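You operate a simulated robot arm through the tools that you are given. There is no shell and no other tool. Be economical: measure what you need, move in short steps, check, and stop when the job is done.

You are at the controls of a simulated robot arm. One attempt, no reset.

Task
Close the station: air shut and vented, dose dial on 0, greased cone in the tray, smear wiped up.
Fine: Wipe with the felt pad and put it back where it lay.

The check looks at the end state, three seconds after you hand in, the way a careful person would. Anything else that was tipped, shoved, dropped, spilled or broken makes it a failure.

Robot
A 5-joint arm with a two-finger parallel gripper, fixed in place. Base frame: the origin is at the foot of the arm, x ahead of it, y to its left, z up; the work surface is at about z = 0. Lengths are in mm, angles in degrees, forces in N, time in s.
With the tool pointing down near the work surface it reaches from about 260 to 680 mm from the base axis. Its first joint turns from -66.0 to 66.0 degrees. The tool tilts only in the upright plane through the base axis and itself; it spins freely about its own axis. Payload 2.9 kg.
Tool frame: the origin (TCP) lies between the finger pads and is the grasp point; the fingertips stand 30 mm ahead of it; z points along the fingers, y is the line along which they close. The gripper opens to 110 mm. The fingers are 20 mm wide and 10 mm thick; the gripper's body (48 by 112 mm) begins 55 mm behind the TCP.
Orientation is that of the tool frame in the base frame, as [roll, pitch, yaw] about the fixed x, y, z axes, in that order (R = Rz(yaw) Ry(pitch) Rx(roll)). With the fingers straight down and closing along the base's y, the tool's x points along the base's -x, its y along +y and its z along -z.

Tools
- The arm moves only by the tool jog_arm. Its argument "moves" is a list of rows, each an object (a shift or turn left out is 0, a gripper value left out holds the last) with "turn": the turn, a rotation vector about the tool's x, y, z in units of 5 degrees (1.0 is 5 degrees), a list of three; "travel": the shift along the tool's x, y, z in units of 20 mm (1.0 is 20 mm), a list of three; "gripper": the gripper command, from -1 (fully open) to 1 (shut), values between in proportion. In form: [{"turn": [rx, ry, rz], "travel": [x, y, z], "gripper": gripper}, ...]. A call has 1 to 20 rows; each row shifts and turns the commanded pose from where the row before left it, along the tool's axes as they then stand. A call with a number of a shift or a turn outside -1 to 1 is refused whole. Rows are played at 5 a second. More than 50 mm and 8.6 degrees between two rows, or a gripper value outside its range, and nothing of the call is played. A pose out of reach is approached as far as the arm can. The call stops where the force on the tool passes 40 N (or 10 N more than at its start, if that is more) or the arm is blocked; 0.2 s more then pass. Each finger travels about 108 mm/s and halts on what it meets, pressing with about 32 N; the grip force reading is that of the motor and also rises with nothing between the fingers. The clock runs only during rows and for 0.2 s after the last one: add rows that do not move to give the fingers time. It gives the time, the measured TCP pose, the force on the tool (base axes), the opening and the grip force at its end, in the units of the frame above (readings bear some noise), and new pictures: "views" is both (left out), scene, wrist or none.
- Cameras (640 x 400 px; columns grow to the right, rows downward): "scene" is fixed at [14.7, -435.7, 616.1]; the picture's right is [0.92, -0.39, 0.00], its down [-0.19, -0.44, -0.88] and it looks along [0.34, 0.81, -0.48] (base axes); focal length 362 px, centre (320, 200). "wrist" rides on the gripper at [72, 17, -103] in the tool frame; the picture's right is [-0.23, 0.97, 0.00], its down [-0.76, -0.18, -0.62] and it looks along [-0.61, -0.14, 0.78] (tool axes); focal length 222 px, centre (320, 200). There is no depth. A picture from a camera that has moved, and an enlarged one, comes with that camera's place and axes in the base frame and with its lens.
- inspect(camera, box): a new picture of the part [left, top, right, bottom] of that camera's present view, enlarged. No time passes.
- sign_off(): hands the job in; it is judged then, once.

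Go step by step. Nothing tells you positions but the pictures and the camera data: compare them with the known pose of the tool, close in by small moves and look again before you grip or let go. The budget is 120 turns and 170 pictures, counting those below and the enlarged ones. Unless the task says otherwise, let go and move clear before handing in, and close with one line.

The tools are called after "Call:" by a JSON object that holds its "fn" and its "kwargs". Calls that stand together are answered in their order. jog_arm: Moves the arm, as the interface text tells. Its arguments: {"type":"object","properties":{"moves":{"type":"array","items":{"type":"object","properties":{"turn":{"type":"array","items":{"type":"number"}},"travel":{"type":"array","items":{"type":"number"}},"gripper":{"type":"number"}}}},"views":{"type":"string","enum":["both","scene","wrist","none"]}},"required":["moves"]} The other tools are called the same way: inspect (camera, box) takes an enlarged picture of a part of a camera's view; sign_off () hands the job in.

At the start:

```text
clock: 0.0
tool_pos: [290.4, 352.0, 401.5]
tool_rot: [180.0, 0.0, 180.0]
ft_force: [-0.1, -0.4, -0.6]
finger_gap: 109.9
grip_force: 0.0
```

scene: 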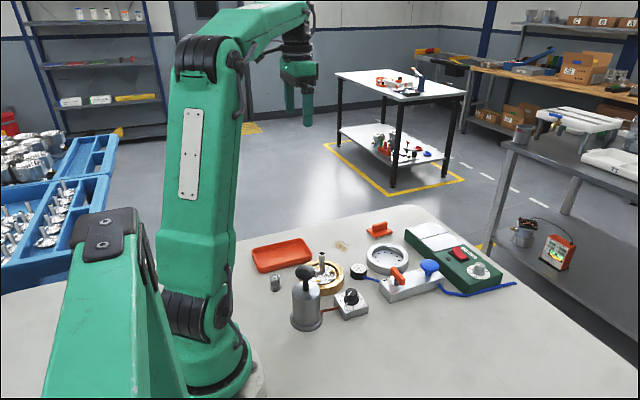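
wrist: 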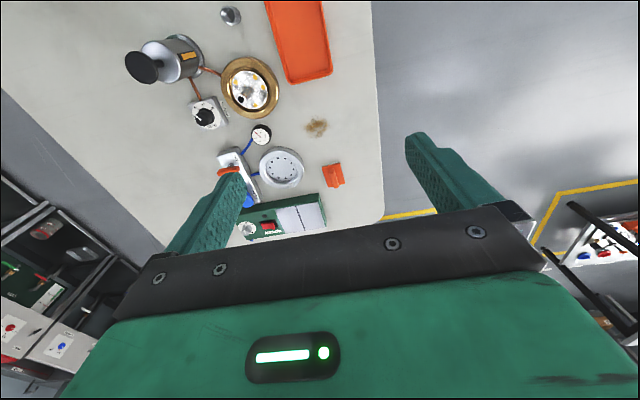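

I see a bench with a red tray, a smear, an orange pad-like thing, a grease pot with a dial, a brass fixture with a cone, and an air valve manifold. I'll look closer before moving.

Call:
{"fn": "inspect", "kwargs": {"camera": "scene", "box": [240, 210, 400, 340]}}

Call:
{"fn": "inspect", "kwargs": {"camera": "scene", "box": [340, 205, 520, 315]}}

Call:
{"fn": "inspect", "kwargs": {"camera": "wrist", "box": [110, 0, 390, 240]}}

```text
3.08 times, centred on (320, 275) of scene
camera zoom: at [14.7, -435.7, 616.1], right [0.92, -0.39, 0.0], down [-0.19, -0.44, -0.88], along [0.34, 0.81, -0.48], focal length 1115 px, centre (320, -31)
```

zoom: 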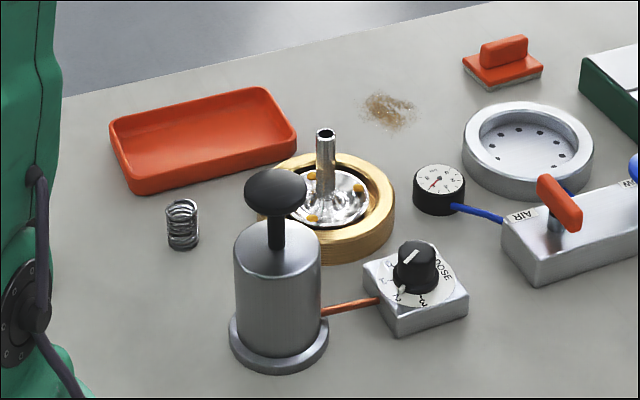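

```text
3.56 times, centred on (430, 260) of scene
camera zoom: at [14.7, -435.7, 616.1], right [0.92, -0.39, 0.0], down [-0.19, -0.44, -0.88], along [0.34, 0.81, -0.48], focal length 1288 px, centre (-71, -13)
```

zoom: 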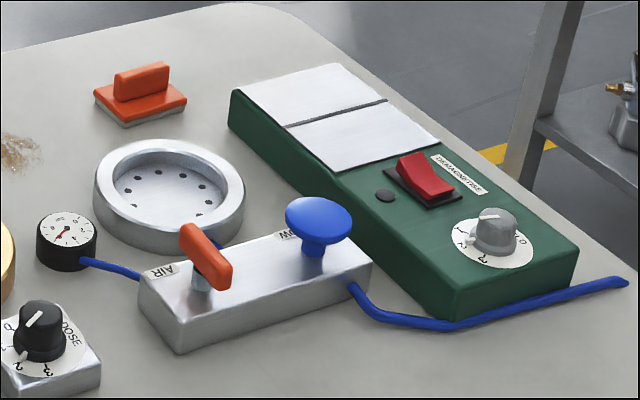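

```text
1.67 times, centred on (250, 120) of wrist
camera zoom: at [218.0, 368.5, 505.4], right [0.23, 0.97, 0.0], down [0.76, -0.18, 0.62], along [0.61, -0.14, -0.78], focal length 370 px, centre (437, 333)
```

zoom: 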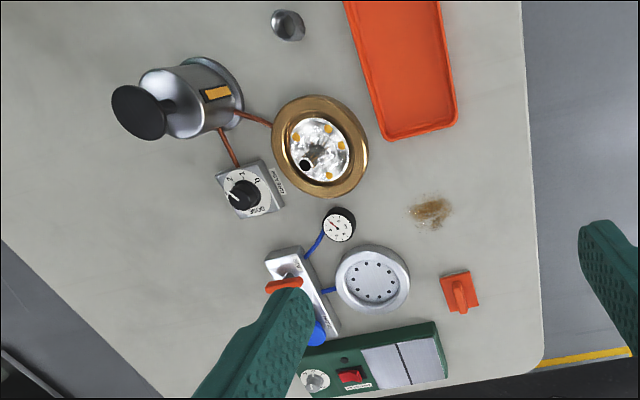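

The red lever (AIR) and blue knob are near x≈430–515, y≈90, the dial is near (308,93), the cone near (287,204), the pad near (525,328), and the smear near (402,325). I'll hover over the manifold for a closer look.

Call:
{"fn": "jog_arm", "kwargs": {"moves": [{"travel": [-0.54, -0.97, 0.5]}, {"travel": [-0.54, -0.97, 0.5]}, {"travel": [-0.54, -0.97, 0.5]}, {"travel": [-0.54, -0.97, 0.5]}, {"travel": [-0.54, -0.97, 0.5]}, {"travel": [-0.54, -0.97, 0.5]}, {"travel": [-0.54, -0.97, 0.5]}, {"travel": [-0.54, -0.97, 0.5]}, {"travel": [-0.54, -0.97, 0.5]}, {"travel": [-0.54, -0.97, 0.5]}, {"travel": [-0.54, -0.97, 0.5]}, {"travel": [-0.54, -0.97, 0.5]}, {"travel": [-0.54, -0.97, 0.5]}, {}, {}]}}

```text
clock: 3.2
tool_pos: [433.7, 96.4, 270.1]
tool_rot: [-179.9, 0.0, 180.0]
ft_force: [-0.6, -0.7, 0.4]
finger_gap: 110.0
grip_force: 0.2
camera wrist: at [360.1, 113.2, 374.5], right [0.23, 0.97, 0.0], down [0.76, -0.18, 0.62], along [0.61, -0.14, -0.78], focal length 222 px, centre (320, 200)
```

scene: 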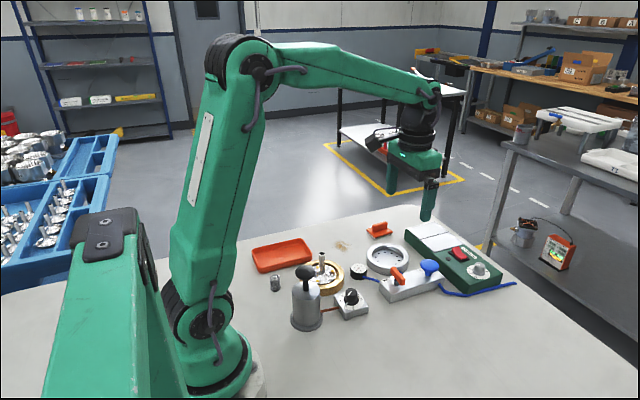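
wrist: 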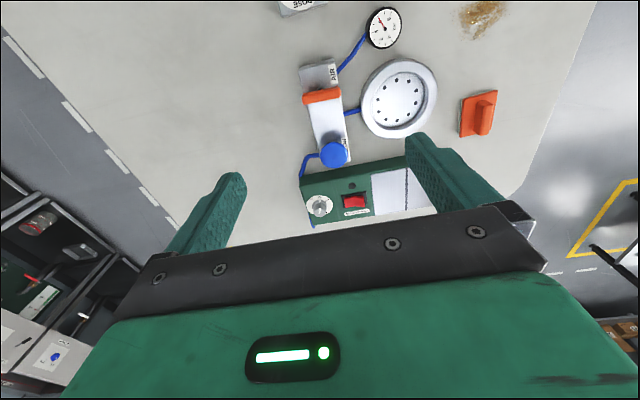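

Call:
{"fn": "inspect", "kwargs": {"camera": "wrist", "box": [270, 0, 430, 100]}}

Call:
{"fn": "inspect", "kwargs": {"camera": "wrist", "box": [280, 80, 440, 180]}}

Call:
{"fn": "inspect", "kwargs": {"camera": "scene", "box": [340, 250, 450, 320]}}

```text
4.00 times, centred on (350, 50) of wrist
camera zoom: at [360.1, 113.2, 374.5], right [0.23, 0.97, 0.0], down [0.76, -0.18, 0.62], along [0.61, -0.14, -0.78], focal length 888 px, centre (200, 800)
```

zoom: 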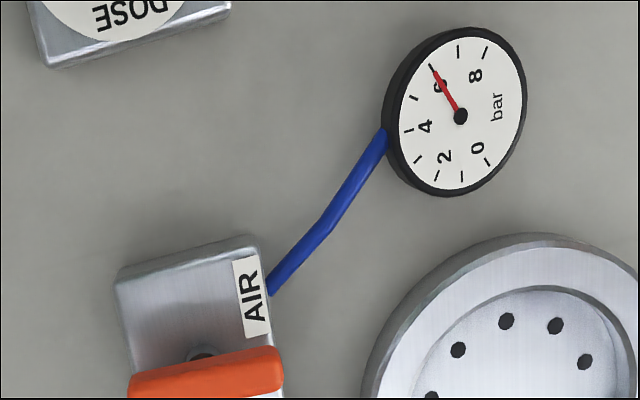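

```text
4.00 times, centred on (360, 130) of wrist
camera zoom: at [360.1, 113.2, 374.5], right [0.23, 0.97, 0.0], down [0.76, -0.18, 0.62], along [0.61, -0.14, -0.78], focal length 888 px, centre (160, 480)
```

zoom: 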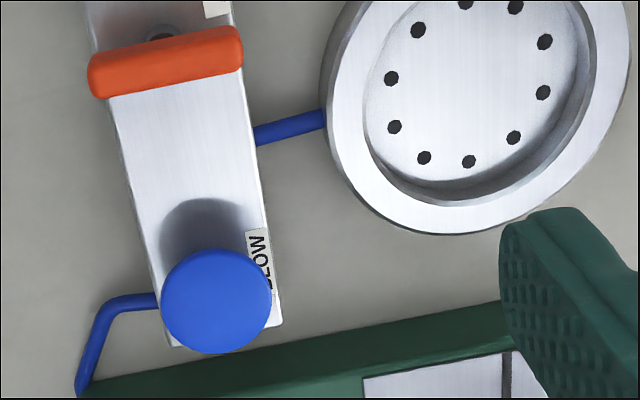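

```text
5.71 times, centred on (395, 285) of scene
camera zoom: at [14.7, -435.7, 616.1], right [0.92, -0.39, 0.0], down [-0.19, -0.44, -0.88], along [0.34, 0.81, -0.48], focal length 2071 px, centre (-109, -286)
```

zoom: 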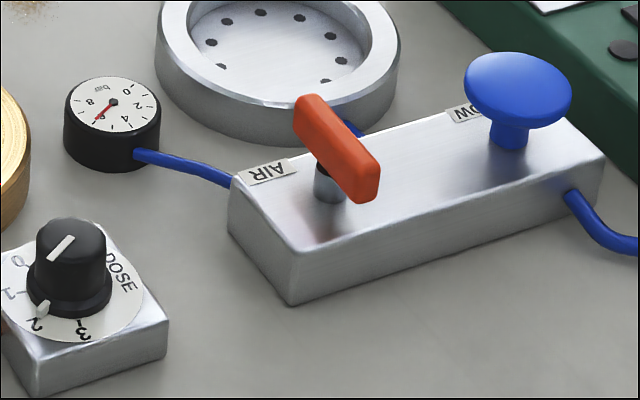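

The gauge reads 6 bar. The lever lies across the block at (436,99,54) and the blue BLOW knob is at about (524,98,60). I'll move over the knob with the fingers shut, to test-press it and learn whether air is currently on.

Call:
{"fn": "jog_arm", "kwargs": {"moves": [{"travel": [-0.5625, 0.01, 0.875], "gripper": 1}, {"travel": [-0.5625, 0.01, 0.875]}, {"travel": [-0.5625, 0.01, 0.875]}, {"travel": [-0.5625, 0.01, 0.875]}, {"travel": [-0.5625, 0.01, 0.875]}, {"travel": [-0.5625, 0.01, 0.875]}, {"travel": [-0.5625, 0.01, 0.875]}, {"travel": [-0.5625, 0.01, 0.875]}, {}, {"travel": [0, 0, 0.8]}, {}]}}

```text
clock: 5.6
tool_pos: [520.3, 103.5, 114.1]
tool_rot: [-179.9, -0.1, -180.0]
ft_force: [0.0, -1.0, 0.0]
finger_gap: 0.2
grip_force: 32.3
camera wrist: at [447.4, 118.9, 218.3], right [0.23, 0.97, 0.0], down [0.76, -0.18, 0.62], along [0.61, -0.14, -0.78], focal length 222 px, centre (320, 200)
```

scene: 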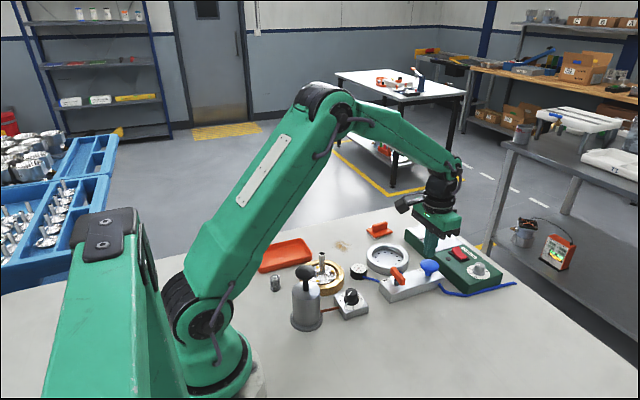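
wrist: 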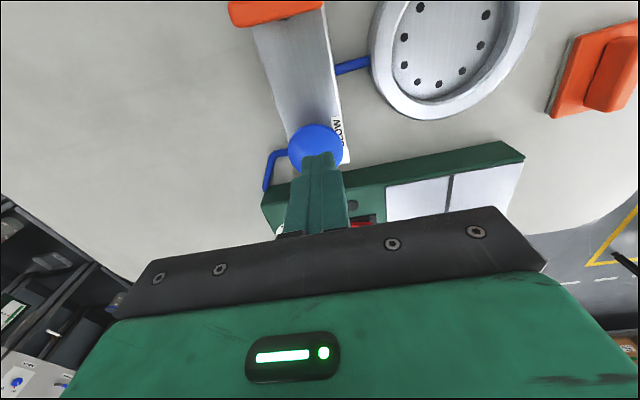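

The fingers are shut just above the knob, about 4 mm off in y. I'll correct that and press down in small steps.

Call:
{"fn": "jog_arm", "kwargs": {"moves": [{"travel": [0, -0.2, 0]}, {"travel": [0, 0, 0.5]}, {"travel": [0, 0, 0.3]}, {"travel": [0, 0, 0.2]}, {"travel": [0, 0, 0.15]}, {"travel": [0, 0, 0.15]}, {}]}}

Call:
{"fn": "inspect", "kwargs": {"camera": "scene", "box": [340, 250, 450, 320]}}

```text
clock: 7.2
tool_pos: [521.4, 97.5, 88.3]
tool_rot: [180.0, 0.1, -179.9]
ft_force: [0.7, -1.8, 4.5]
finger_gap: 0.0
grip_force: 32.0
camera wrist: at [447.9, 113.7, 192.7], right [0.23, 0.97, 0.0], down [0.76, -0.18, 0.62], along [0.61, -0.14, -0.78], focal length 222 px, centre (320, 200)
```

scene: 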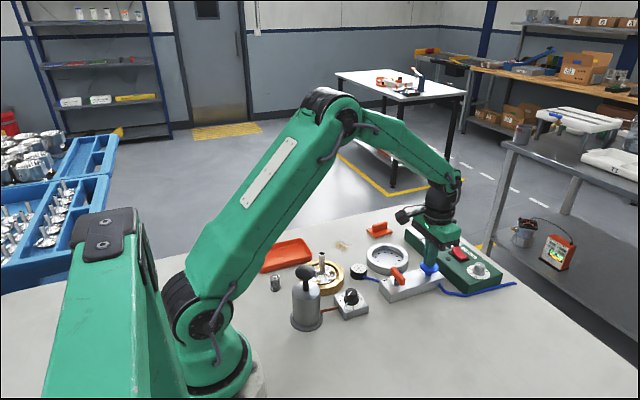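
wrist: 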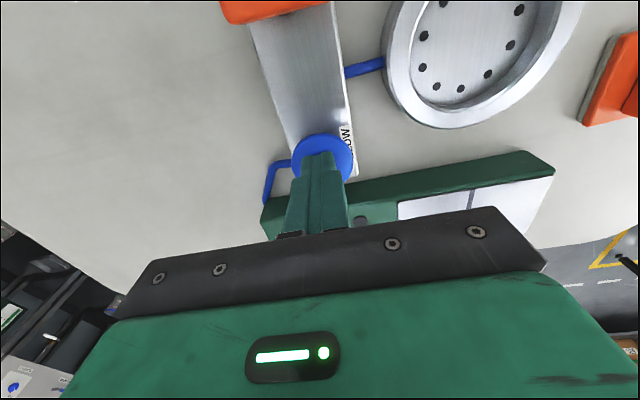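

```text
5.71 times, centred on (395, 285) of scene
camera zoom: at [14.7, -435.7, 616.1], right [0.92, -0.39, 0.0], down [-0.19, -0.44, -0.88], along [0.34, 0.81, -0.48], focal length 2071 px, centre (-109, -286)
```

zoom: 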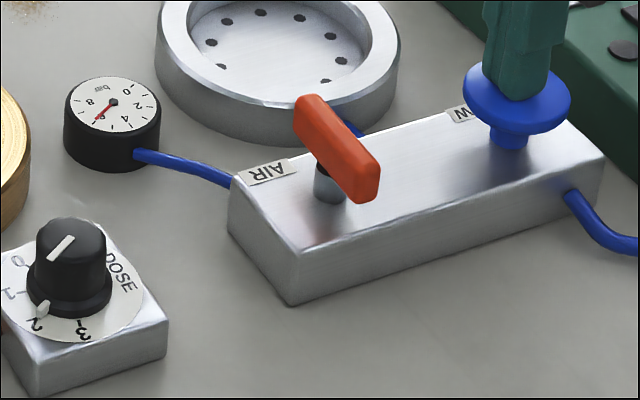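

Contact at 4.5 N, and the knob has barely moved. I'll press further.

Call:
{"fn": "jog_arm", "kwargs": {"moves": [{"travel": [0, 0, 0.15]}, {"travel": [0, 0, 0.15]}, {"travel": [0, 0, 0.1]}, {}, {}], "views": "none"}}

Call:
{"fn": "inspect", "kwargs": {"camera": "scene", "box": [340, 250, 450, 320]}}

```text
clock: 8.4
tool_pos: [520.6, 97.9, 82.9]
tool_rot: [179.9, 0.1, 179.9]
ft_force: [-7.3, -13.5, 28.0]
finger_gap: 0.0
grip_force: 32.1
```

```text
5.71 times, centred on (395, 285) of scene
camera zoom: at [14.5, -435.8, 616.1], right [0.92, -0.39, 0.0], down [-0.19, -0.44, -0.88], along [0.34, 0.81, -0.48], focal length 2071 px, centre (-109, -286)
```

zoom: 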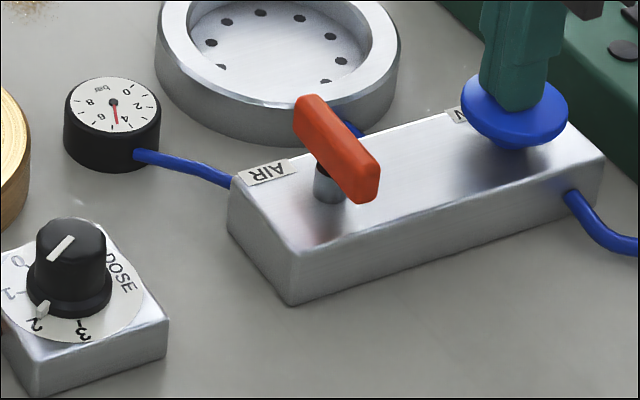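

The knob is down and the gauge has dropped to about 5. I'll hold and watch whether it goes to zero or settles.

Call:
{"fn": "jog_arm", "kwargs": {"moves": [{}, {}, {}, {}, {}, {}], "views": "none"}}

Call:
{"fn": "inspect", "kwargs": {"camera": "scene", "box": [340, 250, 450, 320]}}

```text
clock: 9.8
tool_pos: [522.2, 97.5, 82.1]
tool_rot: [180.0, 0.2, 180.0]
ft_force: [-5.4, -16.3, 30.9]
finger_gap: 0.2
grip_force: 32.0
```

```text
5.71 times, centred on (395, 285) of scene
camera zoom: at [14.5, -435.8, 616.1], right [0.92, -0.39, 0.0], down [-0.19, -0.44, -0.88], along [0.34, 0.81, -0.48], focal length 2071 px, centre (-109, -286)
```

zoom: 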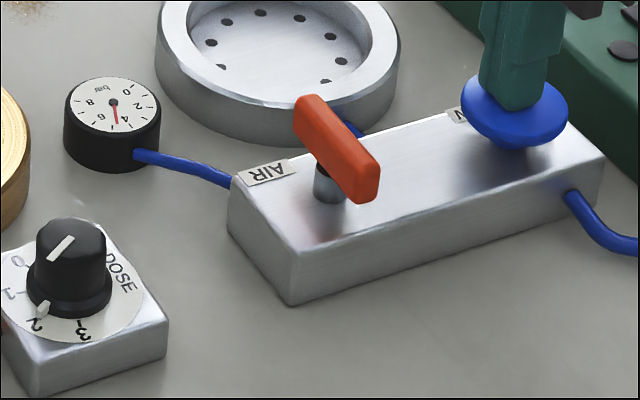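

It settles near 4.8 bar while blowing, so air is flowing: the crosswise lever position is open. I'll release the knob, rise, and go over the lever with the fingers turned to straddle it.

Call:
{"fn": "jog_arm", "kwargs": {"moves": [{"travel": [0, 0, -1]}, {"travel": [0, 0, -1]}, {"travel": [0, 0, -1]}, {"travel": [0, 0, -1]}, {"travel": [0.85, 0, 0], "gripper": 0.1}, {"travel": [0.85, 0, 0]}, {"travel": [0.85, 0, 0]}, {"travel": [0.85, 0, 0]}, {"travel": [0.85, 0.07, 0]}, {}], "views": "none"}}

Call:
{"fn": "jog_arm", "kwargs": {"moves": [{"turn": [0, 0, 1]}, {"turn": [0, 0, 1]}, {"turn": [0, 0, 1]}, {"turn": [0, 0, 1]}, {"turn": [0, 0, 1]}, {"turn": [0, 0, 1]}, {"turn": [0, 0, 1]}, {"turn": [0, 0, 1]}, {"turn": [0, 0, 1]}, {"turn": [0, 0, 1]}, {"turn": [0, 0, 1]}, {"turn": [0, 0, 1]}, {"turn": [0, 0, 1]}, {"turn": [0, 0, 1]}, {"turn": [0, 0, 1]}, {"turn": [0, 0, 1]}, {"turn": [0, 0, 1]}, {"turn": [0, 0, 1]}, {}, {}]}}

```text
clock: 12.0
tool_pos: [436.5, 97.4, 164.7]
tool_rot: [179.9, 0.0, -180.0]
ft_force: [-0.3, -0.1, -0.6]
finger_gap: 49.5
grip_force: 0.2
```

```text
clock: 16.2
tool_pos: [435.8, 100.3, 160.6]
tool_rot: [179.9, 0.1, 89.9]
ft_force: [-1.0, 0.8, -0.7]
finger_gap: 49.5
grip_force: 0.1
camera wrist: at [452.8, 171.7, 264.7], right [0.97, -0.23, 0.0], down [-0.18, -0.76, 0.62], along [-0.14, -0.61, -0.78], focal length 222 px, centre (320, 200)
```

scene: 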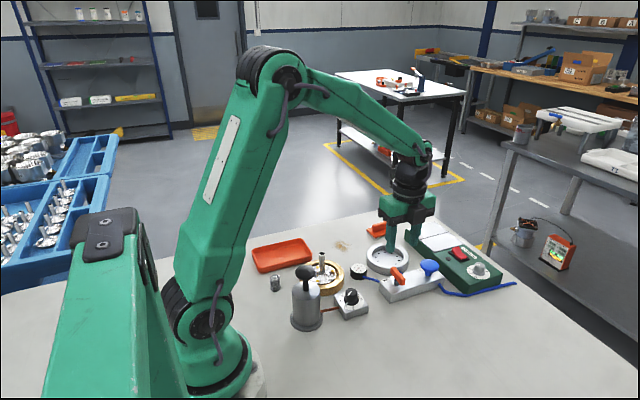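
wrist: 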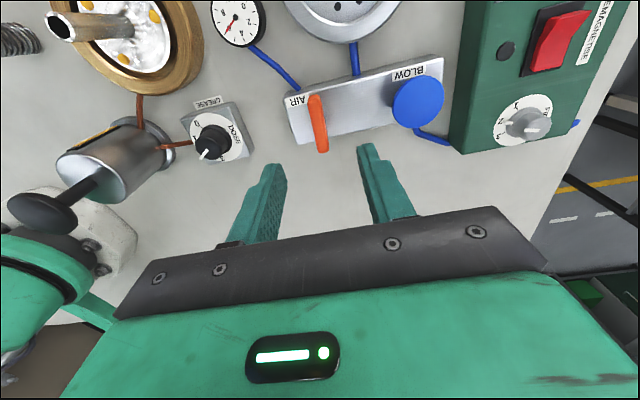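

The lever centre is confirmed at about (435,100), with the fingers either side of it. I'll descend to handle height.

Call:
{"fn": "jog_arm", "kwargs": {"moves": [{"travel": [0, 0, 0.85]}, {"travel": [0, 0, 0.85]}, {"travel": [0, 0, 0.85]}, {"travel": [0, 0, 0.85]}, {"travel": [0, -0.03, 0.7]}, {}]}}

Call:
{"fn": "inspect", "kwargs": {"camera": "scene", "box": [340, 250, 450, 320]}}

```text
clock: 17.6
tool_pos: [436.1, 99.5, 78.4]
tool_rot: [180.0, 0.0, 89.9]
ft_force: [0.4, 0.1, -0.7]
finger_gap: 49.3
grip_force: 0.1
camera wrist: at [451.9, 171.5, 181.7], right [0.97, -0.23, 0.0], down [-0.18, -0.76, 0.62], along [-0.14, -0.61, -0.78], focal length 222 px, centre (320, 200)
```

scene: 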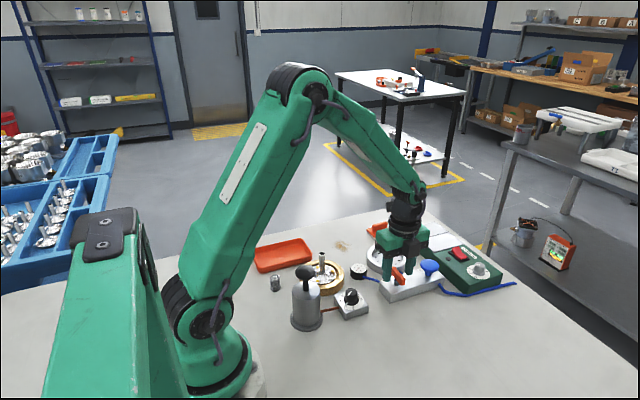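
wrist: 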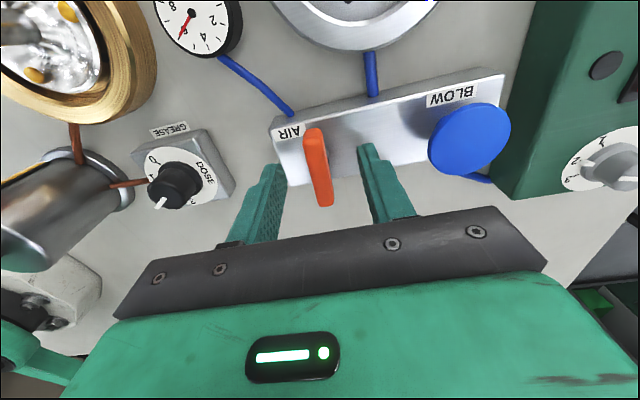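

```text
5.71 times, centred on (395, 285) of scene
camera zoom: at [14.7, -435.7, 616.1], right [0.92, -0.39, 0.0], down [-0.19, -0.44, -0.88], along [0.34, 0.81, -0.48], focal length 2071 px, centre (-109, -286)
```

zoom: 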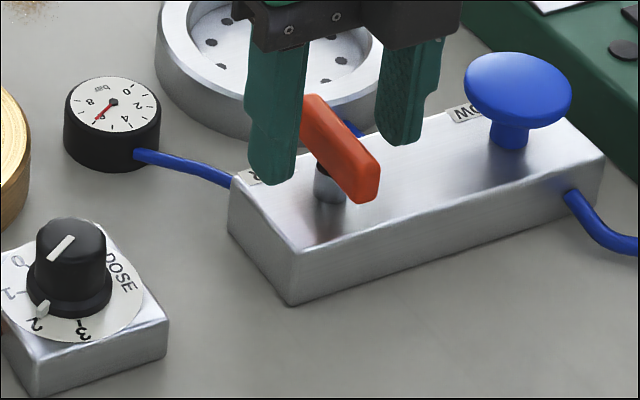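

The fingers straddle the handle. I'll close and try a small turn.

Call:
{"fn": "jog_arm", "kwargs": {"moves": [{"gripper": 1}, {}, {}, {"turn": [0, 0, 0.5]}, {"turn": [0, 0, 0.5]}, {"turn": [0, 0, 0.5]}, {"turn": [0, 0, 0.5]}, {}]}}

Call:
{"fn": "inspect", "kwargs": {"camera": "scene", "box": [340, 250, 450, 320]}}

```text
clock: 19.4
tool_pos: [434.0, 100.1, 77.9]
tool_rot: [-179.9, 0.1, 80.0]
ft_force: [3.4, 11.9, -27.6]
finger_gap: 11.7
grip_force: 45.0
camera wrist: at [464.1, 167.3, 181.8], right [0.92, -0.39, 0.0], down [-0.31, -0.72, 0.62], along [-0.25, -0.57, -0.78], focal length 222 px, centre (320, 200)
```

scene: 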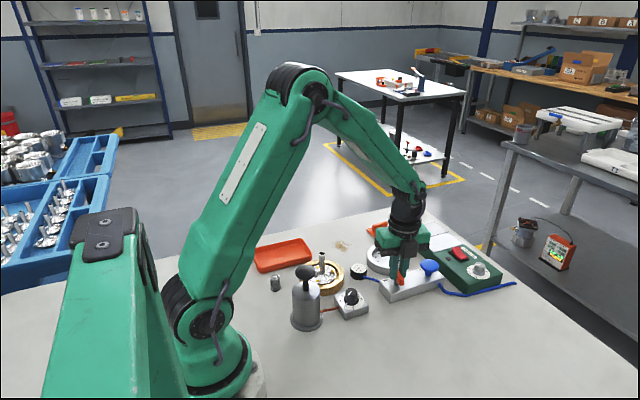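
wrist: 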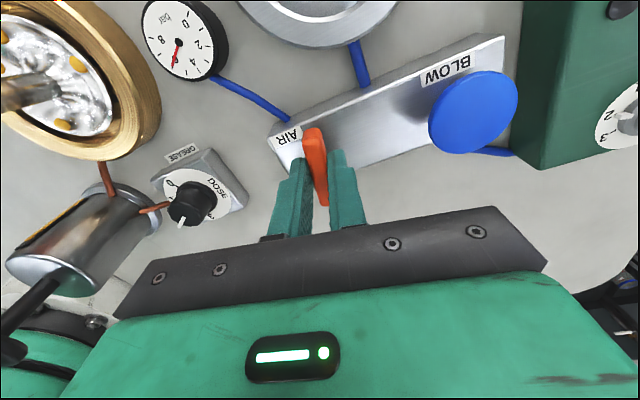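

```text
5.71 times, centred on (395, 285) of scene
camera zoom: at [14.9, -435.7, 616.1], right [0.92, -0.39, 0.0], down [-0.19, -0.44, -0.88], along [0.34, 0.81, -0.48], focal length 2071 px, centre (-109, -286)
```

zoom: 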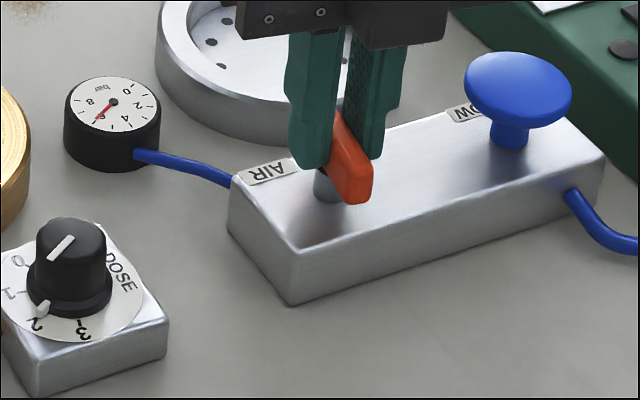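

The handle appears to turn with the gripper, though there's a downward force of about 28 N. I'll continue a little and watch the force.

Call:
{"fn": "jog_arm", "kwargs": {"moves": [{"travel": [0, 0, 0.1]}, {"turn": [0, 0, 0.5]}, {"turn": [0, 0, 0.5]}, {}]}}

Call:
{"fn": "inspect", "kwargs": {"camera": "scene", "box": [340, 250, 450, 320]}}

```text
clock: 20.4
tool_pos: [435.2, 99.9, 77.3]
tool_rot: [-179.9, 0.1, 75.1]
ft_force: [-11.9, 21.2, -4.5]
finger_gap: 11.9
grip_force: 44.3
camera wrist: at [470.1, 164.5, 181.8], right [0.88, -0.47, 0.0], down [-0.37, -0.69, 0.62], along [-0.29, -0.55, -0.78], focal length 222 px, centre (320, 200)
```

scene: 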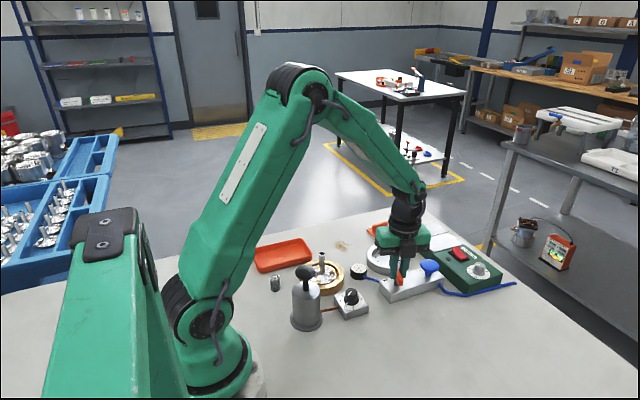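
wrist: 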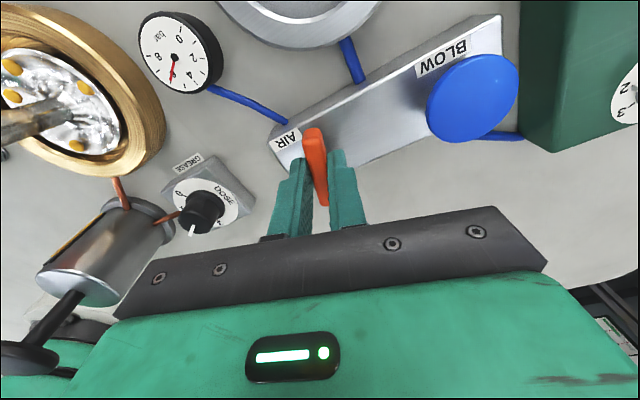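

```text
5.71 times, centred on (395, 285) of scene
camera zoom: at [14.8, -435.7, 616.1], right [0.92, -0.39, 0.0], down [-0.19, -0.44, -0.88], along [0.34, 0.81, -0.48], focal length 2071 px, centre (-109, -286)
```

zoom: 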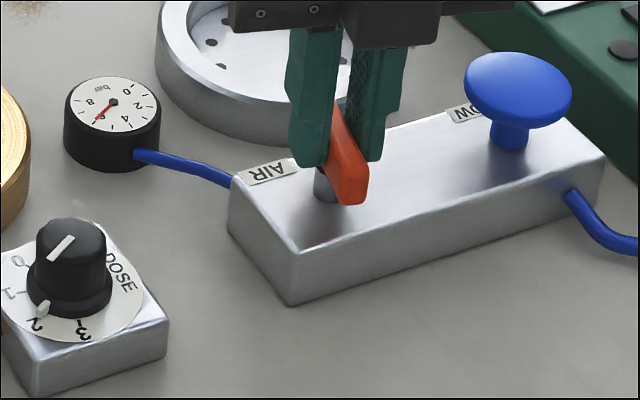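

The lever turns freely with no stop. I'll ease the side load and continue in that direction.

Call:
{"fn": "jog_arm", "kwargs": {"moves": [{"travel": [0.05, -0.05, 0]}, {"turn": [0, 0, 0.7]}, {"turn": [0, 0, 0.7]}, {"turn": [0, 0, 0.7]}, {"turn": [0, 0, 0.7]}, {}], "views": "none"}}

```text
clock: 22.0
tool_pos: [435.0, 98.3, 77.7]
tool_rot: [179.9, -0.3, 60.7]
ft_force: [2.9, -1.0, 0.2]
finger_gap: 12.1
grip_force: 44.9
stopped in row 6: the force on the tool passed its limit (the readings are from after the stop); the commanded pose is now the measured one
```

Call:
{"fn": "jog_arm", "kwargs": {"moves": [{"turn": [0, 0, 0.6]}, {"turn": [0, 0, 0.6]}, {"turn": [0, 0, 0.6]}, {}]}}

Call:
{"fn": "inspect", "kwargs": {"camera": "scene", "box": [340, 250, 450, 320]}}

```text
clock: 23.0
tool_pos: [435.2, 99.0, 78.5]
tool_rot: [179.9, -0.2, 51.6]
ft_force: [8.0, 6.1, -8.3]
finger_gap: 11.9
grip_force: 45.1
camera wrist: at [492.8, 144.8, 182.3], right [0.62, -0.78, 0.0], down [-0.61, -0.49, 0.62], along [-0.48, -0.39, -0.79], focal length 222 px, centre (320, 200)
```

scene: 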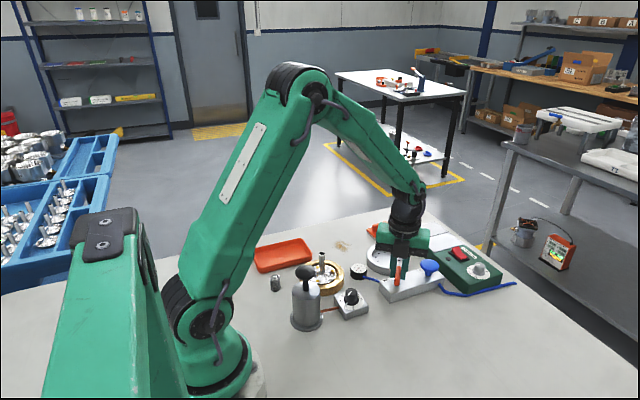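
wrist: 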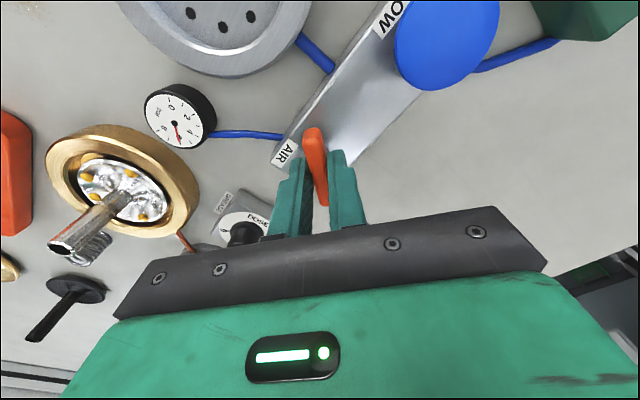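

```text
5.71 times, centred on (395, 285) of scene
camera zoom: at [14.8, -435.7, 616.1], right [0.92, -0.39, 0.0], down [-0.19, -0.44, -0.88], along [0.34, 0.81, -0.48], focal length 2071 px, centre (-109, -286)
```

zoom: 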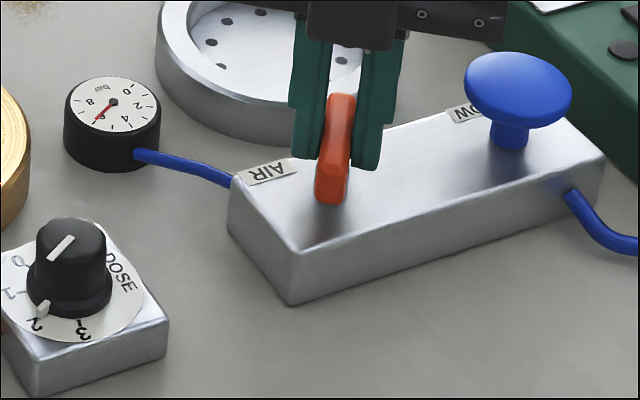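

Turning steadily, now about 38° round. I'll continue to 90°.

Call:
{"fn": "jog_arm", "kwargs": {"moves": [{"turn": [0, 0, 0.6]}, {"turn": [0, 0, 0.6]}, {"turn": [0, 0, 0.6]}, {"turn": [0, 0, 0.6]}, {"turn": [0, 0, 0.6]}, {"turn": [0, 0, 0.6]}, {"turn": [0, 0, 0.6]}, {"turn": [0, 0, 0.6]}, {}], "views": "none"}}

```text
clock: 24.4
tool_pos: [436.1, 98.2, 79.3]
tool_rot: [179.8, -0.5, 34.2]
ft_force: [3.0, 0.6, -1.8]
finger_gap: 11.9
grip_force: 45.4
stopped in row 7: the force on the tool passed its limit (the readings are from after the stop); the commanded pose is now the measured one
```

Call:
{"fn": "jog_arm", "kwargs": {"moves": [{"turn": [0, 0, 0.6]}, {"turn": [0, 0, 0.6]}, {"turn": [0, 0, 0.6]}, {"turn": [0, 0, 0.6]}, {}], "views": "none"}}

Call:
{"fn": "inspect", "kwargs": {"camera": "scene", "box": [340, 250, 450, 320]}}

```text
clock: 25.6
tool_pos: [436.2, 98.1, 77.3]
tool_rot: [180.0, -0.5, 22.2]
ft_force: [0.3, -8.0, -7.3]
finger_gap: 12.2
grip_force: 44.8
```

```text
5.71 times, centred on (395, 285) of scene
camera zoom: at [14.8, -435.7, 616.1], right [0.92, -0.39, 0.0], down [-0.19, -0.44, -0.88], along [0.34, 0.81, -0.48], focal length 2071 px, centre (-109, -286)
```

zoom: 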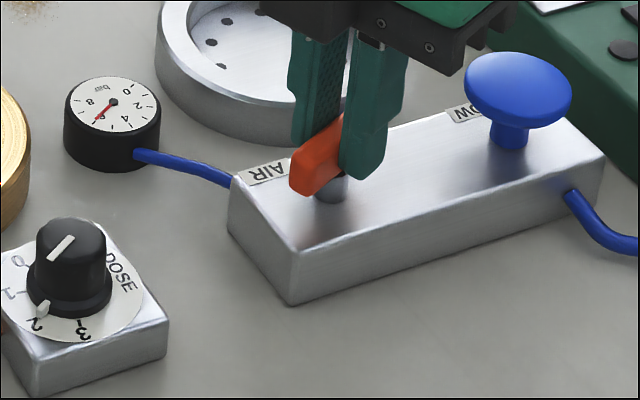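

Call:
{"fn": "jog_arm", "kwargs": {"moves": [{"turn": [0, 0, 0.6]}, {"turn": [0, 0, 0.6]}, {"turn": [0, 0, 0.6]}, {"turn": [0, 0, 0.6]}, {}], "views": "none"}}

Call:
{"fn": "jog_arm", "kwargs": {"moves": [{"turn": [0, 0, 0.6]}, {"turn": [0, 0, 0.6]}, {"turn": [0, 0, 0.6]}, {}]}}

Call:
{"fn": "inspect", "kwargs": {"camera": "scene", "box": [340, 250, 450, 320]}}

```text
clock: 26.0
tool_pos: [436.0, 98.4, 78.6]
tool_rot: [179.9, -0.3, 20.5]
ft_force: [-0.5, 2.6, 0.8]
finger_gap: 11.6
grip_force: 45.0
out of reach, approached as far as the arm can: row 1, 2
stopped in row 2: the force on the tool passed its limit (the readings are from after the stop); the commanded pose is now the measured one
```

```text
clock: 26.4
tool_pos: [436.6, 99.2, 78.5]
tool_rot: [179.9, -0.2, 20.4]
ft_force: [0.1, 3.4, 0.1]
finger_gap: 11.7
grip_force: 45.1
out of reach, approached as far as the arm can: row 1
stopped in row 1: the force on the tool passed its limit (the readings are from after the stop); the commanded pose is now the measured one
camera wrist: at [508.6, 107.1, 182.5], right [0.13, -0.99, 0.0], down [-0.78, -0.1, 0.62], along [-0.61, -0.08, -0.79], focal length 222 px, centre (320, 200)
```

scene: 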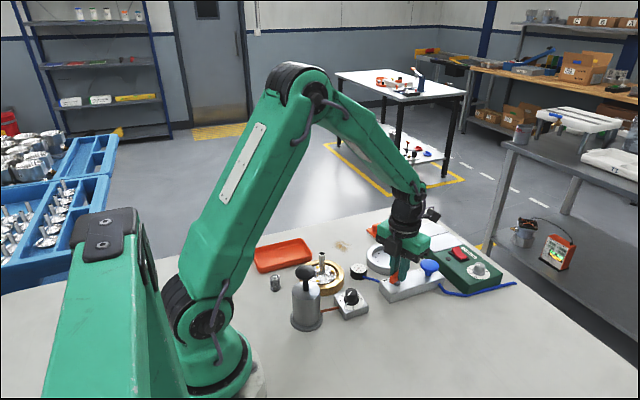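
wrist: 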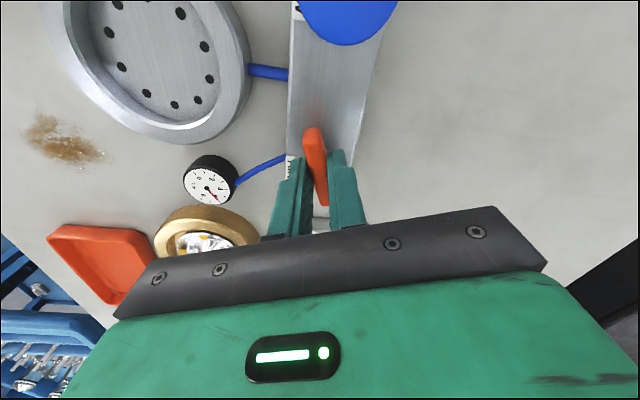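

```text
5.71 times, centred on (395, 285) of scene
camera zoom: at [14.7, -435.7, 616.1], right [0.92, -0.39, 0.0], down [-0.19, -0.44, -0.88], along [0.34, 0.81, -0.48], focal length 2071 px, centre (-109, -286)
```

zoom: 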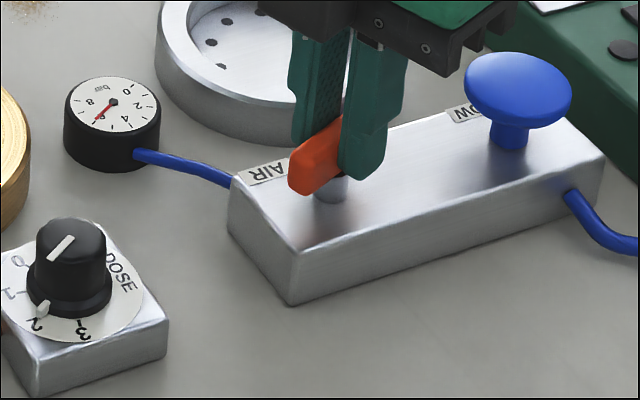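

The wrist spin has hit its limit, with the lever about 70° round. I'll release, spin 180° the other way, and regrip.

Call:
{"fn": "jog_arm", "kwargs": {"moves": [{"gripper": 0.1}, {}, {}, {"travel": [0, 0, -1]}, {"travel": [0, 0, -1]}, {"travel": [0, 0, -1]}, {"turn": [0, 0, -1]}, {"turn": [0, 0, -1]}, {"turn": [0, 0, -1]}, {"turn": [0, 0, -1]}, {"turn": [0, 0, -1]}, {"turn": [0, 0, -1]}, {"turn": [0, 0, -1]}, {"turn": [0, 0, -1]}, {"turn": [0, 0, -1]}, {"turn": [0, 0, -1]}, {"turn": [0, 0, -1]}, {"turn": [0, 0, -1]}, {"turn": [0, 0, -1]}], "views": "none"}}

Call:
{"fn": "jog_arm", "kwargs": {"moves": [{"turn": [0, 0, -1]}, {"turn": [0, 0, -1]}, {"turn": [0, 0, -1]}, {"turn": [0, 0, -1]}, {"turn": [0, 0, -1]}, {"turn": [0, 0, -1]}, {"turn": [0, 0, -1]}, {"turn": [0, 0, -1]}, {"turn": [0, 0, -1]}, {"turn": [0, 0, -1]}, {"turn": [0, 0, -1]}, {"turn": [0, 0, -1]}, {"turn": [0, 0, -1]}, {"turn": [0, 0, -1]}, {"turn": [0, 0, -1]}, {"turn": [0, 0, -1]}, {"turn": [0, 0, -1]}, {"turn": [0, 0, -1]}, {"turn": [0, 0, -1]}, {"turn": [0, 0, -1]}], "views": "none"}}

Call:
{"fn": "jog_arm", "kwargs": {"moves": [{"turn": [0, 0, -1]}, {"turn": [0, 0, -1]}, {"turn": [0, 0, -1]}, {}, {}]}}

```text
clock: 30.4
tool_pos: [434.8, 98.9, 138.0]
tool_rot: [179.6, -0.1, 85.5]
ft_force: [-0.9, -0.1, -0.4]
finger_gap: 49.6
grip_force: 0.0
```

```text
clock: 34.5
tool_pos: [435.7, 98.3, 138.0]
tool_rot: [180.0, 0.4, -174.6]
ft_force: [0.3, -0.4, -0.7]
finger_gap: 49.3
grip_force: 0.1
```

```text
clock: 35.8
tool_pos: [434.5, 98.3, 138.5]
tool_rot: [-179.8, 0.3, -159.6]
ft_force: [1.0, -0.3, -0.6]
finger_gap: 49.3
grip_force: 0.0
camera wrist: at [360.4, 88.5, 240.7], right [-0.13, 0.99, 0.0], down [0.77, 0.1, 0.63], along [0.62, 0.08, -0.78], focal length 222 px, centre (320, 200)
```

scene: 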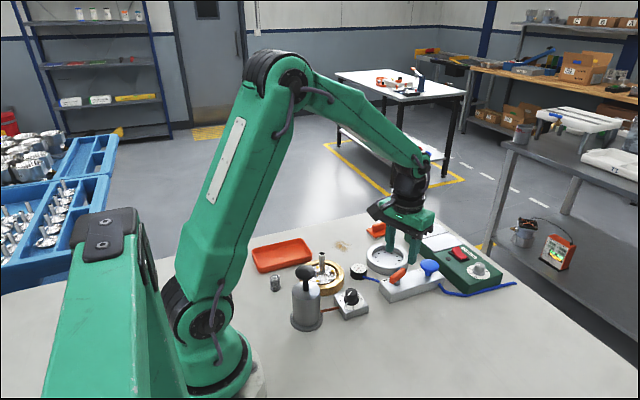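
wrist: 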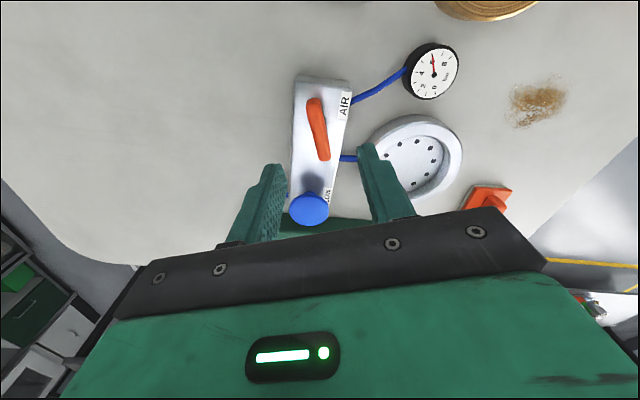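

The fingers align with the handle again. I'll descend, grip and turn the last 20°.

Call:
{"fn": "jog_arm", "kwargs": {"moves": [{"travel": [0, 0, 1]}, {"travel": [0, 0, 1]}, {"travel": [0, 0, 1]}, {}, {"gripper": 1}, {}, {}, {"turn": [0, 0, 0.6]}, {"turn": [0, 0, 0.6]}, {"turn": [0, 0, 0.6]}, {}], "views": "none"}}

Call:
{"fn": "jog_arm", "kwargs": {"moves": [{"turn": [0, 0, 0.6]}, {"turn": [0, 0, 0.6]}, {"turn": [0, 0, 0.6]}, {"turn": [0, 0, 0.4]}, {}]}}

Call:
{"fn": "inspect", "kwargs": {"camera": "scene", "box": [340, 250, 450, 320]}}

```text
clock: 38.1
tool_pos: [435.9, 99.0, 79.2]
tool_rot: [-180.0, 0.4, -168.6]
ft_force: [1.8, 25.6, -2.7]
finger_gap: 12.2
grip_force: 45.6
```

```text
clock: 39.4
tool_pos: [437.2, 98.0, 78.8]
tool_rot: [179.9, 0.6, -179.7]
ft_force: [8.0, 23.4, -19.5]
finger_gap: 11.7
grip_force: 44.8
camera wrist: at [362.8, 113.7, 181.2], right [0.22, 0.97, 0.0], down [0.76, -0.17, 0.63], along [0.61, -0.14, -0.78], focal length 222 px, centre (320, 200)
```

scene: 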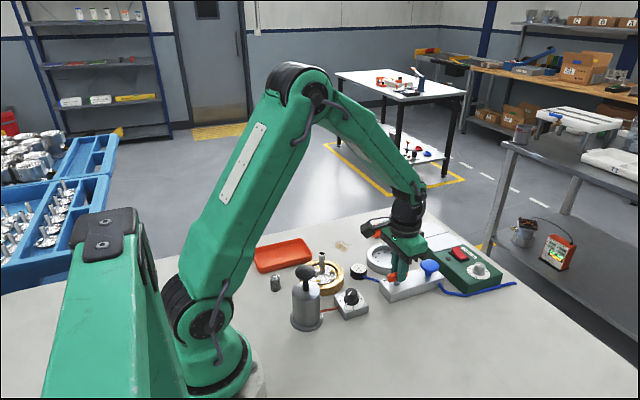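
wrist: 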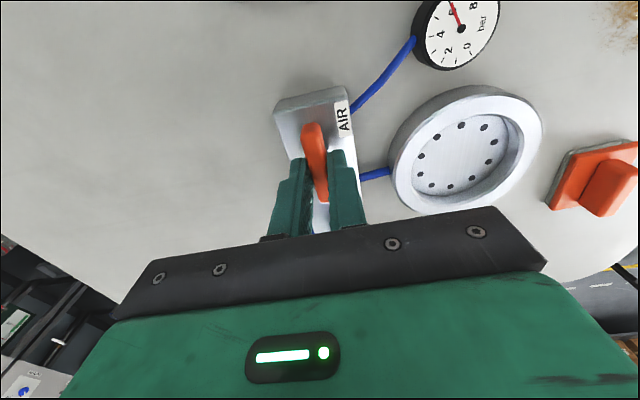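

```text
5.71 times, centred on (395, 285) of scene
camera zoom: at [14.8, -435.7, 616.1], right [0.92, -0.39, 0.0], down [-0.19, -0.44, -0.88], along [0.34, 0.81, -0.48], focal length 2071 px, centre (-109, -286)
```

zoom: 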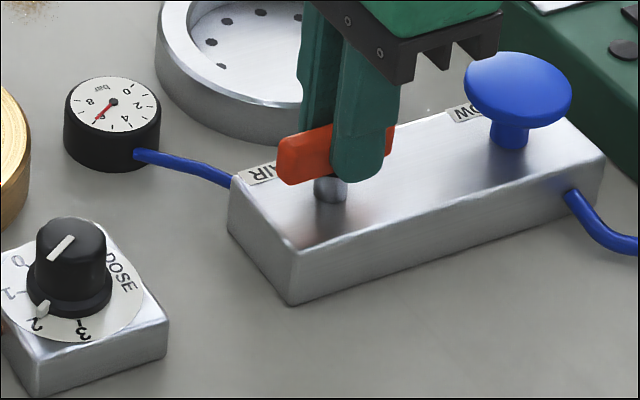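

The lever looks about in line with the block. I'll release, rise and check its angle.

Call:
{"fn": "jog_arm", "kwargs": {"moves": [{"gripper": 0.1}, {}, {}, {"travel": [0, 0, -1]}, {"travel": [0, 0, -1]}, {"travel": [0, 0, -1]}, {"travel": [0, 0, -1]}, {"travel": [0, 0, -1]}, {"travel": [-0.5, 0, 0]}, {}]}}

Call:
{"fn": "inspect", "kwargs": {"camera": "scene", "box": [375, 250, 445, 300]}}

Call:
{"fn": "inspect", "kwargs": {"camera": "wrist", "box": [260, 20, 420, 120]}}

```text
clock: 41.5
tool_pos: [444.0, 96.9, 175.5]
tool_rot: [179.9, 0.4, -179.7]
ft_force: [-0.4, -0.3, -0.6]
finger_gap: 49.4
grip_force: 0.0
camera wrist: at [370.4, 113.7, 280.1], right [0.22, 0.98, 0.0], down [0.76, -0.17, 0.63], along [0.61, -0.14, -0.78], focal length 222 px, centre (320, 200)
```

scene: 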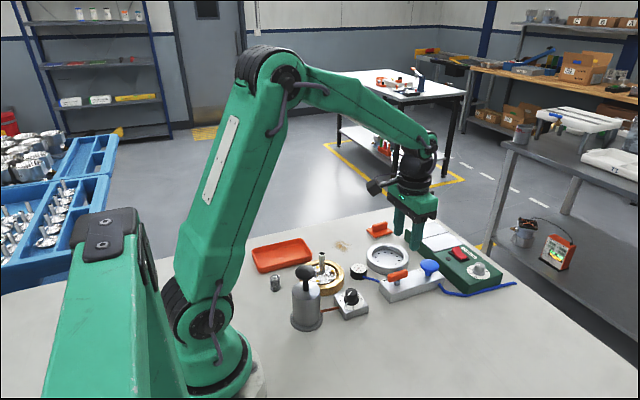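
wrist: 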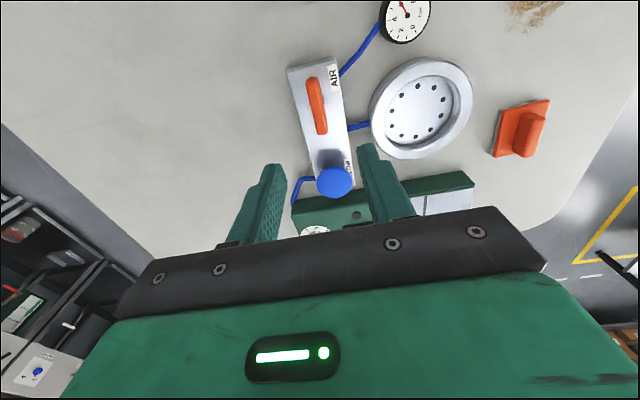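

```text
8.00 times, centred on (410, 275) of scene
camera zoom: at [14.7, -435.7, 616.1], right [0.92, -0.39, 0.0], down [-0.19, -0.44, -0.88], along [0.34, 0.81, -0.48], focal length 2899 px, centre (-400, -400)
```

zoom: 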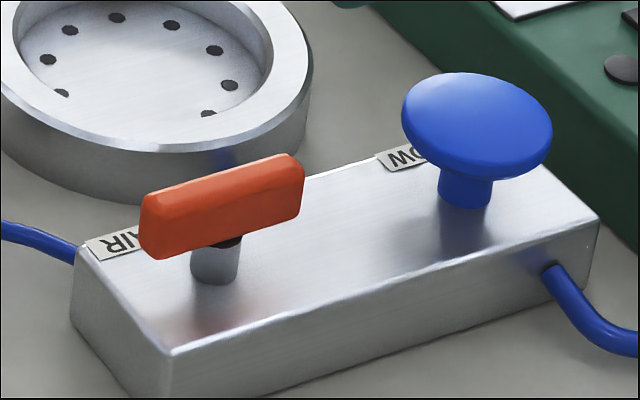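

```text
4.00 times, centred on (340, 70) of wrist
camera zoom: at [370.4, 113.7, 280.1], right [0.22, 0.98, 0.0], down [0.76, -0.17, 0.63], along [0.61, -0.14, -0.78], focal length 888 px, centre (240, 720)
```

zoom: 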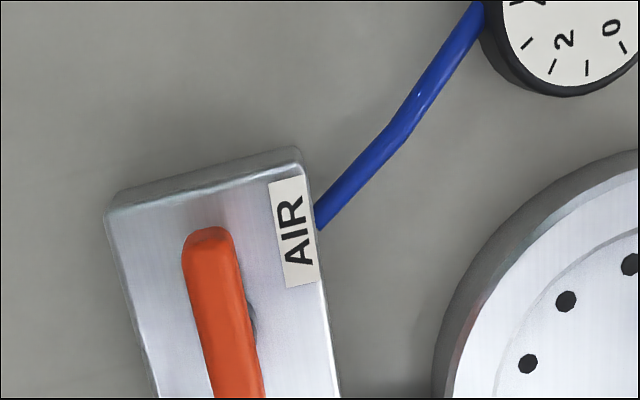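

The lever is now aligned with the block. Next I'll press and hold the BLOW knob again and watch the gauge.

Call:
{"fn": "jog_arm", "kwargs": {"moves": [{"travel": [-0.77, 0.01, 0], "gripper": 1}, {"travel": [-0.77, 0.01, 0]}, {"travel": [-0.77, 0.02, 0]}, {"travel": [-0.77, 0.01, 0]}, {"travel": [-0.77, 0, 0]}, {"travel": [0, 0, 1]}, {"travel": [0, 0, 1]}, {"travel": [0, 0, 1]}, {"travel": [0, 0, 0.8]}, {"travel": [0, 0, 0.3]}, {"travel": [0, 0, 0.2]}, {"travel": [0, 0, 0.2]}, {"travel": [0, 0, 0.15]}, {"travel": [0, 0, 0.1]}, {}, {}, {}], "views": "none"}}

Call:
{"fn": "inspect", "kwargs": {"camera": "scene", "box": [340, 250, 450, 320]}}

```text
clock: 45.1
tool_pos: [523.8, 100.1, 84.0]
tool_rot: [179.8, 0.5, -179.6]
ft_force: [-1.7, -1.4, 5.4]
finger_gap: 0.0
grip_force: 32.3
```

```text
5.71 times, centred on (395, 285) of scene
camera zoom: at [14.7, -435.7, 616.1], right [0.92, -0.39, 0.0], down [-0.19, -0.44, -0.88], along [0.34, 0.81, -0.48], focal length 2071 px, centre (-109, -286)
```

zoom: 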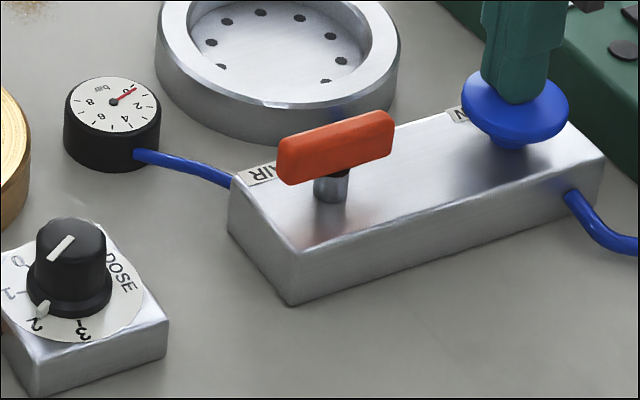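

The gauge has dropped to 0. I'll hold a little more, release, and check that it stays.

Call:
{"fn": "jog_arm", "kwargs": {"moves": [{}, {}, {}, {}, {"travel": [0, 0, -1]}, {"travel": [0, 0, -1]}, {"travel": [0, 0, -1]}, {"travel": [0, 0, -1]}, {"travel": [0, 0, -1]}, {}, {}, {}, {}], "views": "none"}}

Call:
{"fn": "inspect", "kwargs": {"camera": "scene", "box": [350, 250, 450, 310]}}

Call:
{"fn": "jog_arm", "kwargs": {"moves": [{"travel": [1, 0, 0]}, {"travel": [1, 0, 0], "gripper": 0.1}, {"travel": [1, 0, 0]}, {"travel": [1, 0, 0]}, {"travel": [1, 0, 0]}, {"travel": [1, 0, 0]}, {"travel": [1, 0, 0]}, {"travel": [1, -0.1, 0]}, {"travel": [1, -0.1, 0]}, {"travel": [1, -0.1, 0]}, {}, {}]}}

```text
clock: 48.0
tool_pos: [522.0, 99.6, 183.3]
tool_rot: [179.9, 0.4, -179.7]
ft_force: [0.4, 0.5, -0.2]
finger_gap: 0.0
grip_force: 32.0
```

```text
6.40 times, centred on (400, 280) of scene
camera zoom: at [14.7, -435.7, 616.1], right [0.92, -0.39, 0.0], down [-0.19, -0.44, -0.88], along [0.34, 0.81, -0.48], focal length 2319 px, centre (-192, -312)
```

zoom: 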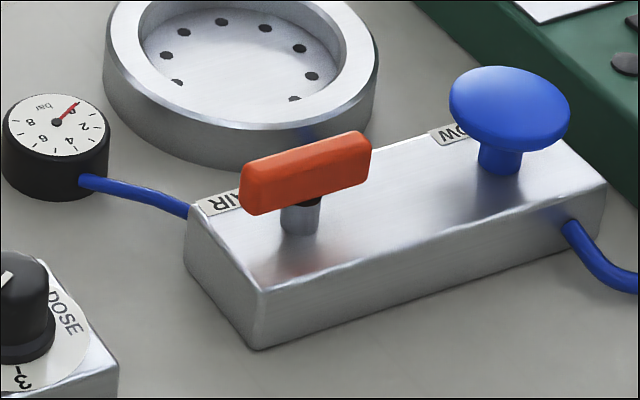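

```text
clock: 50.5
tool_pos: [323.0, 93.7, 184.4]
tool_rot: [179.9, 0.4, -179.7]
ft_force: [-0.9, -0.5, -0.2]
finger_gap: 49.5
grip_force: 0.0
camera wrist: at [248.2, 109.6, 287.8], right [0.22, 0.98, 0.0], down [0.76, -0.17, 0.63], along [0.61, -0.14, -0.78], focal length 222 px, centre (320, 200)
```

scene: 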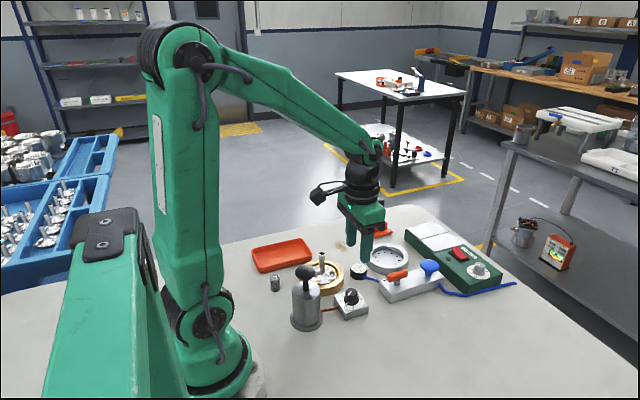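
wrist: 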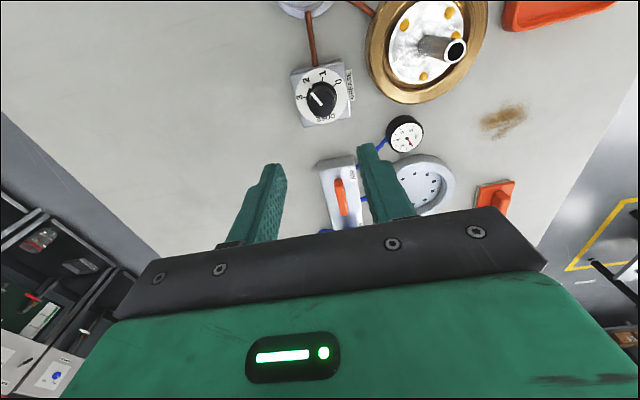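

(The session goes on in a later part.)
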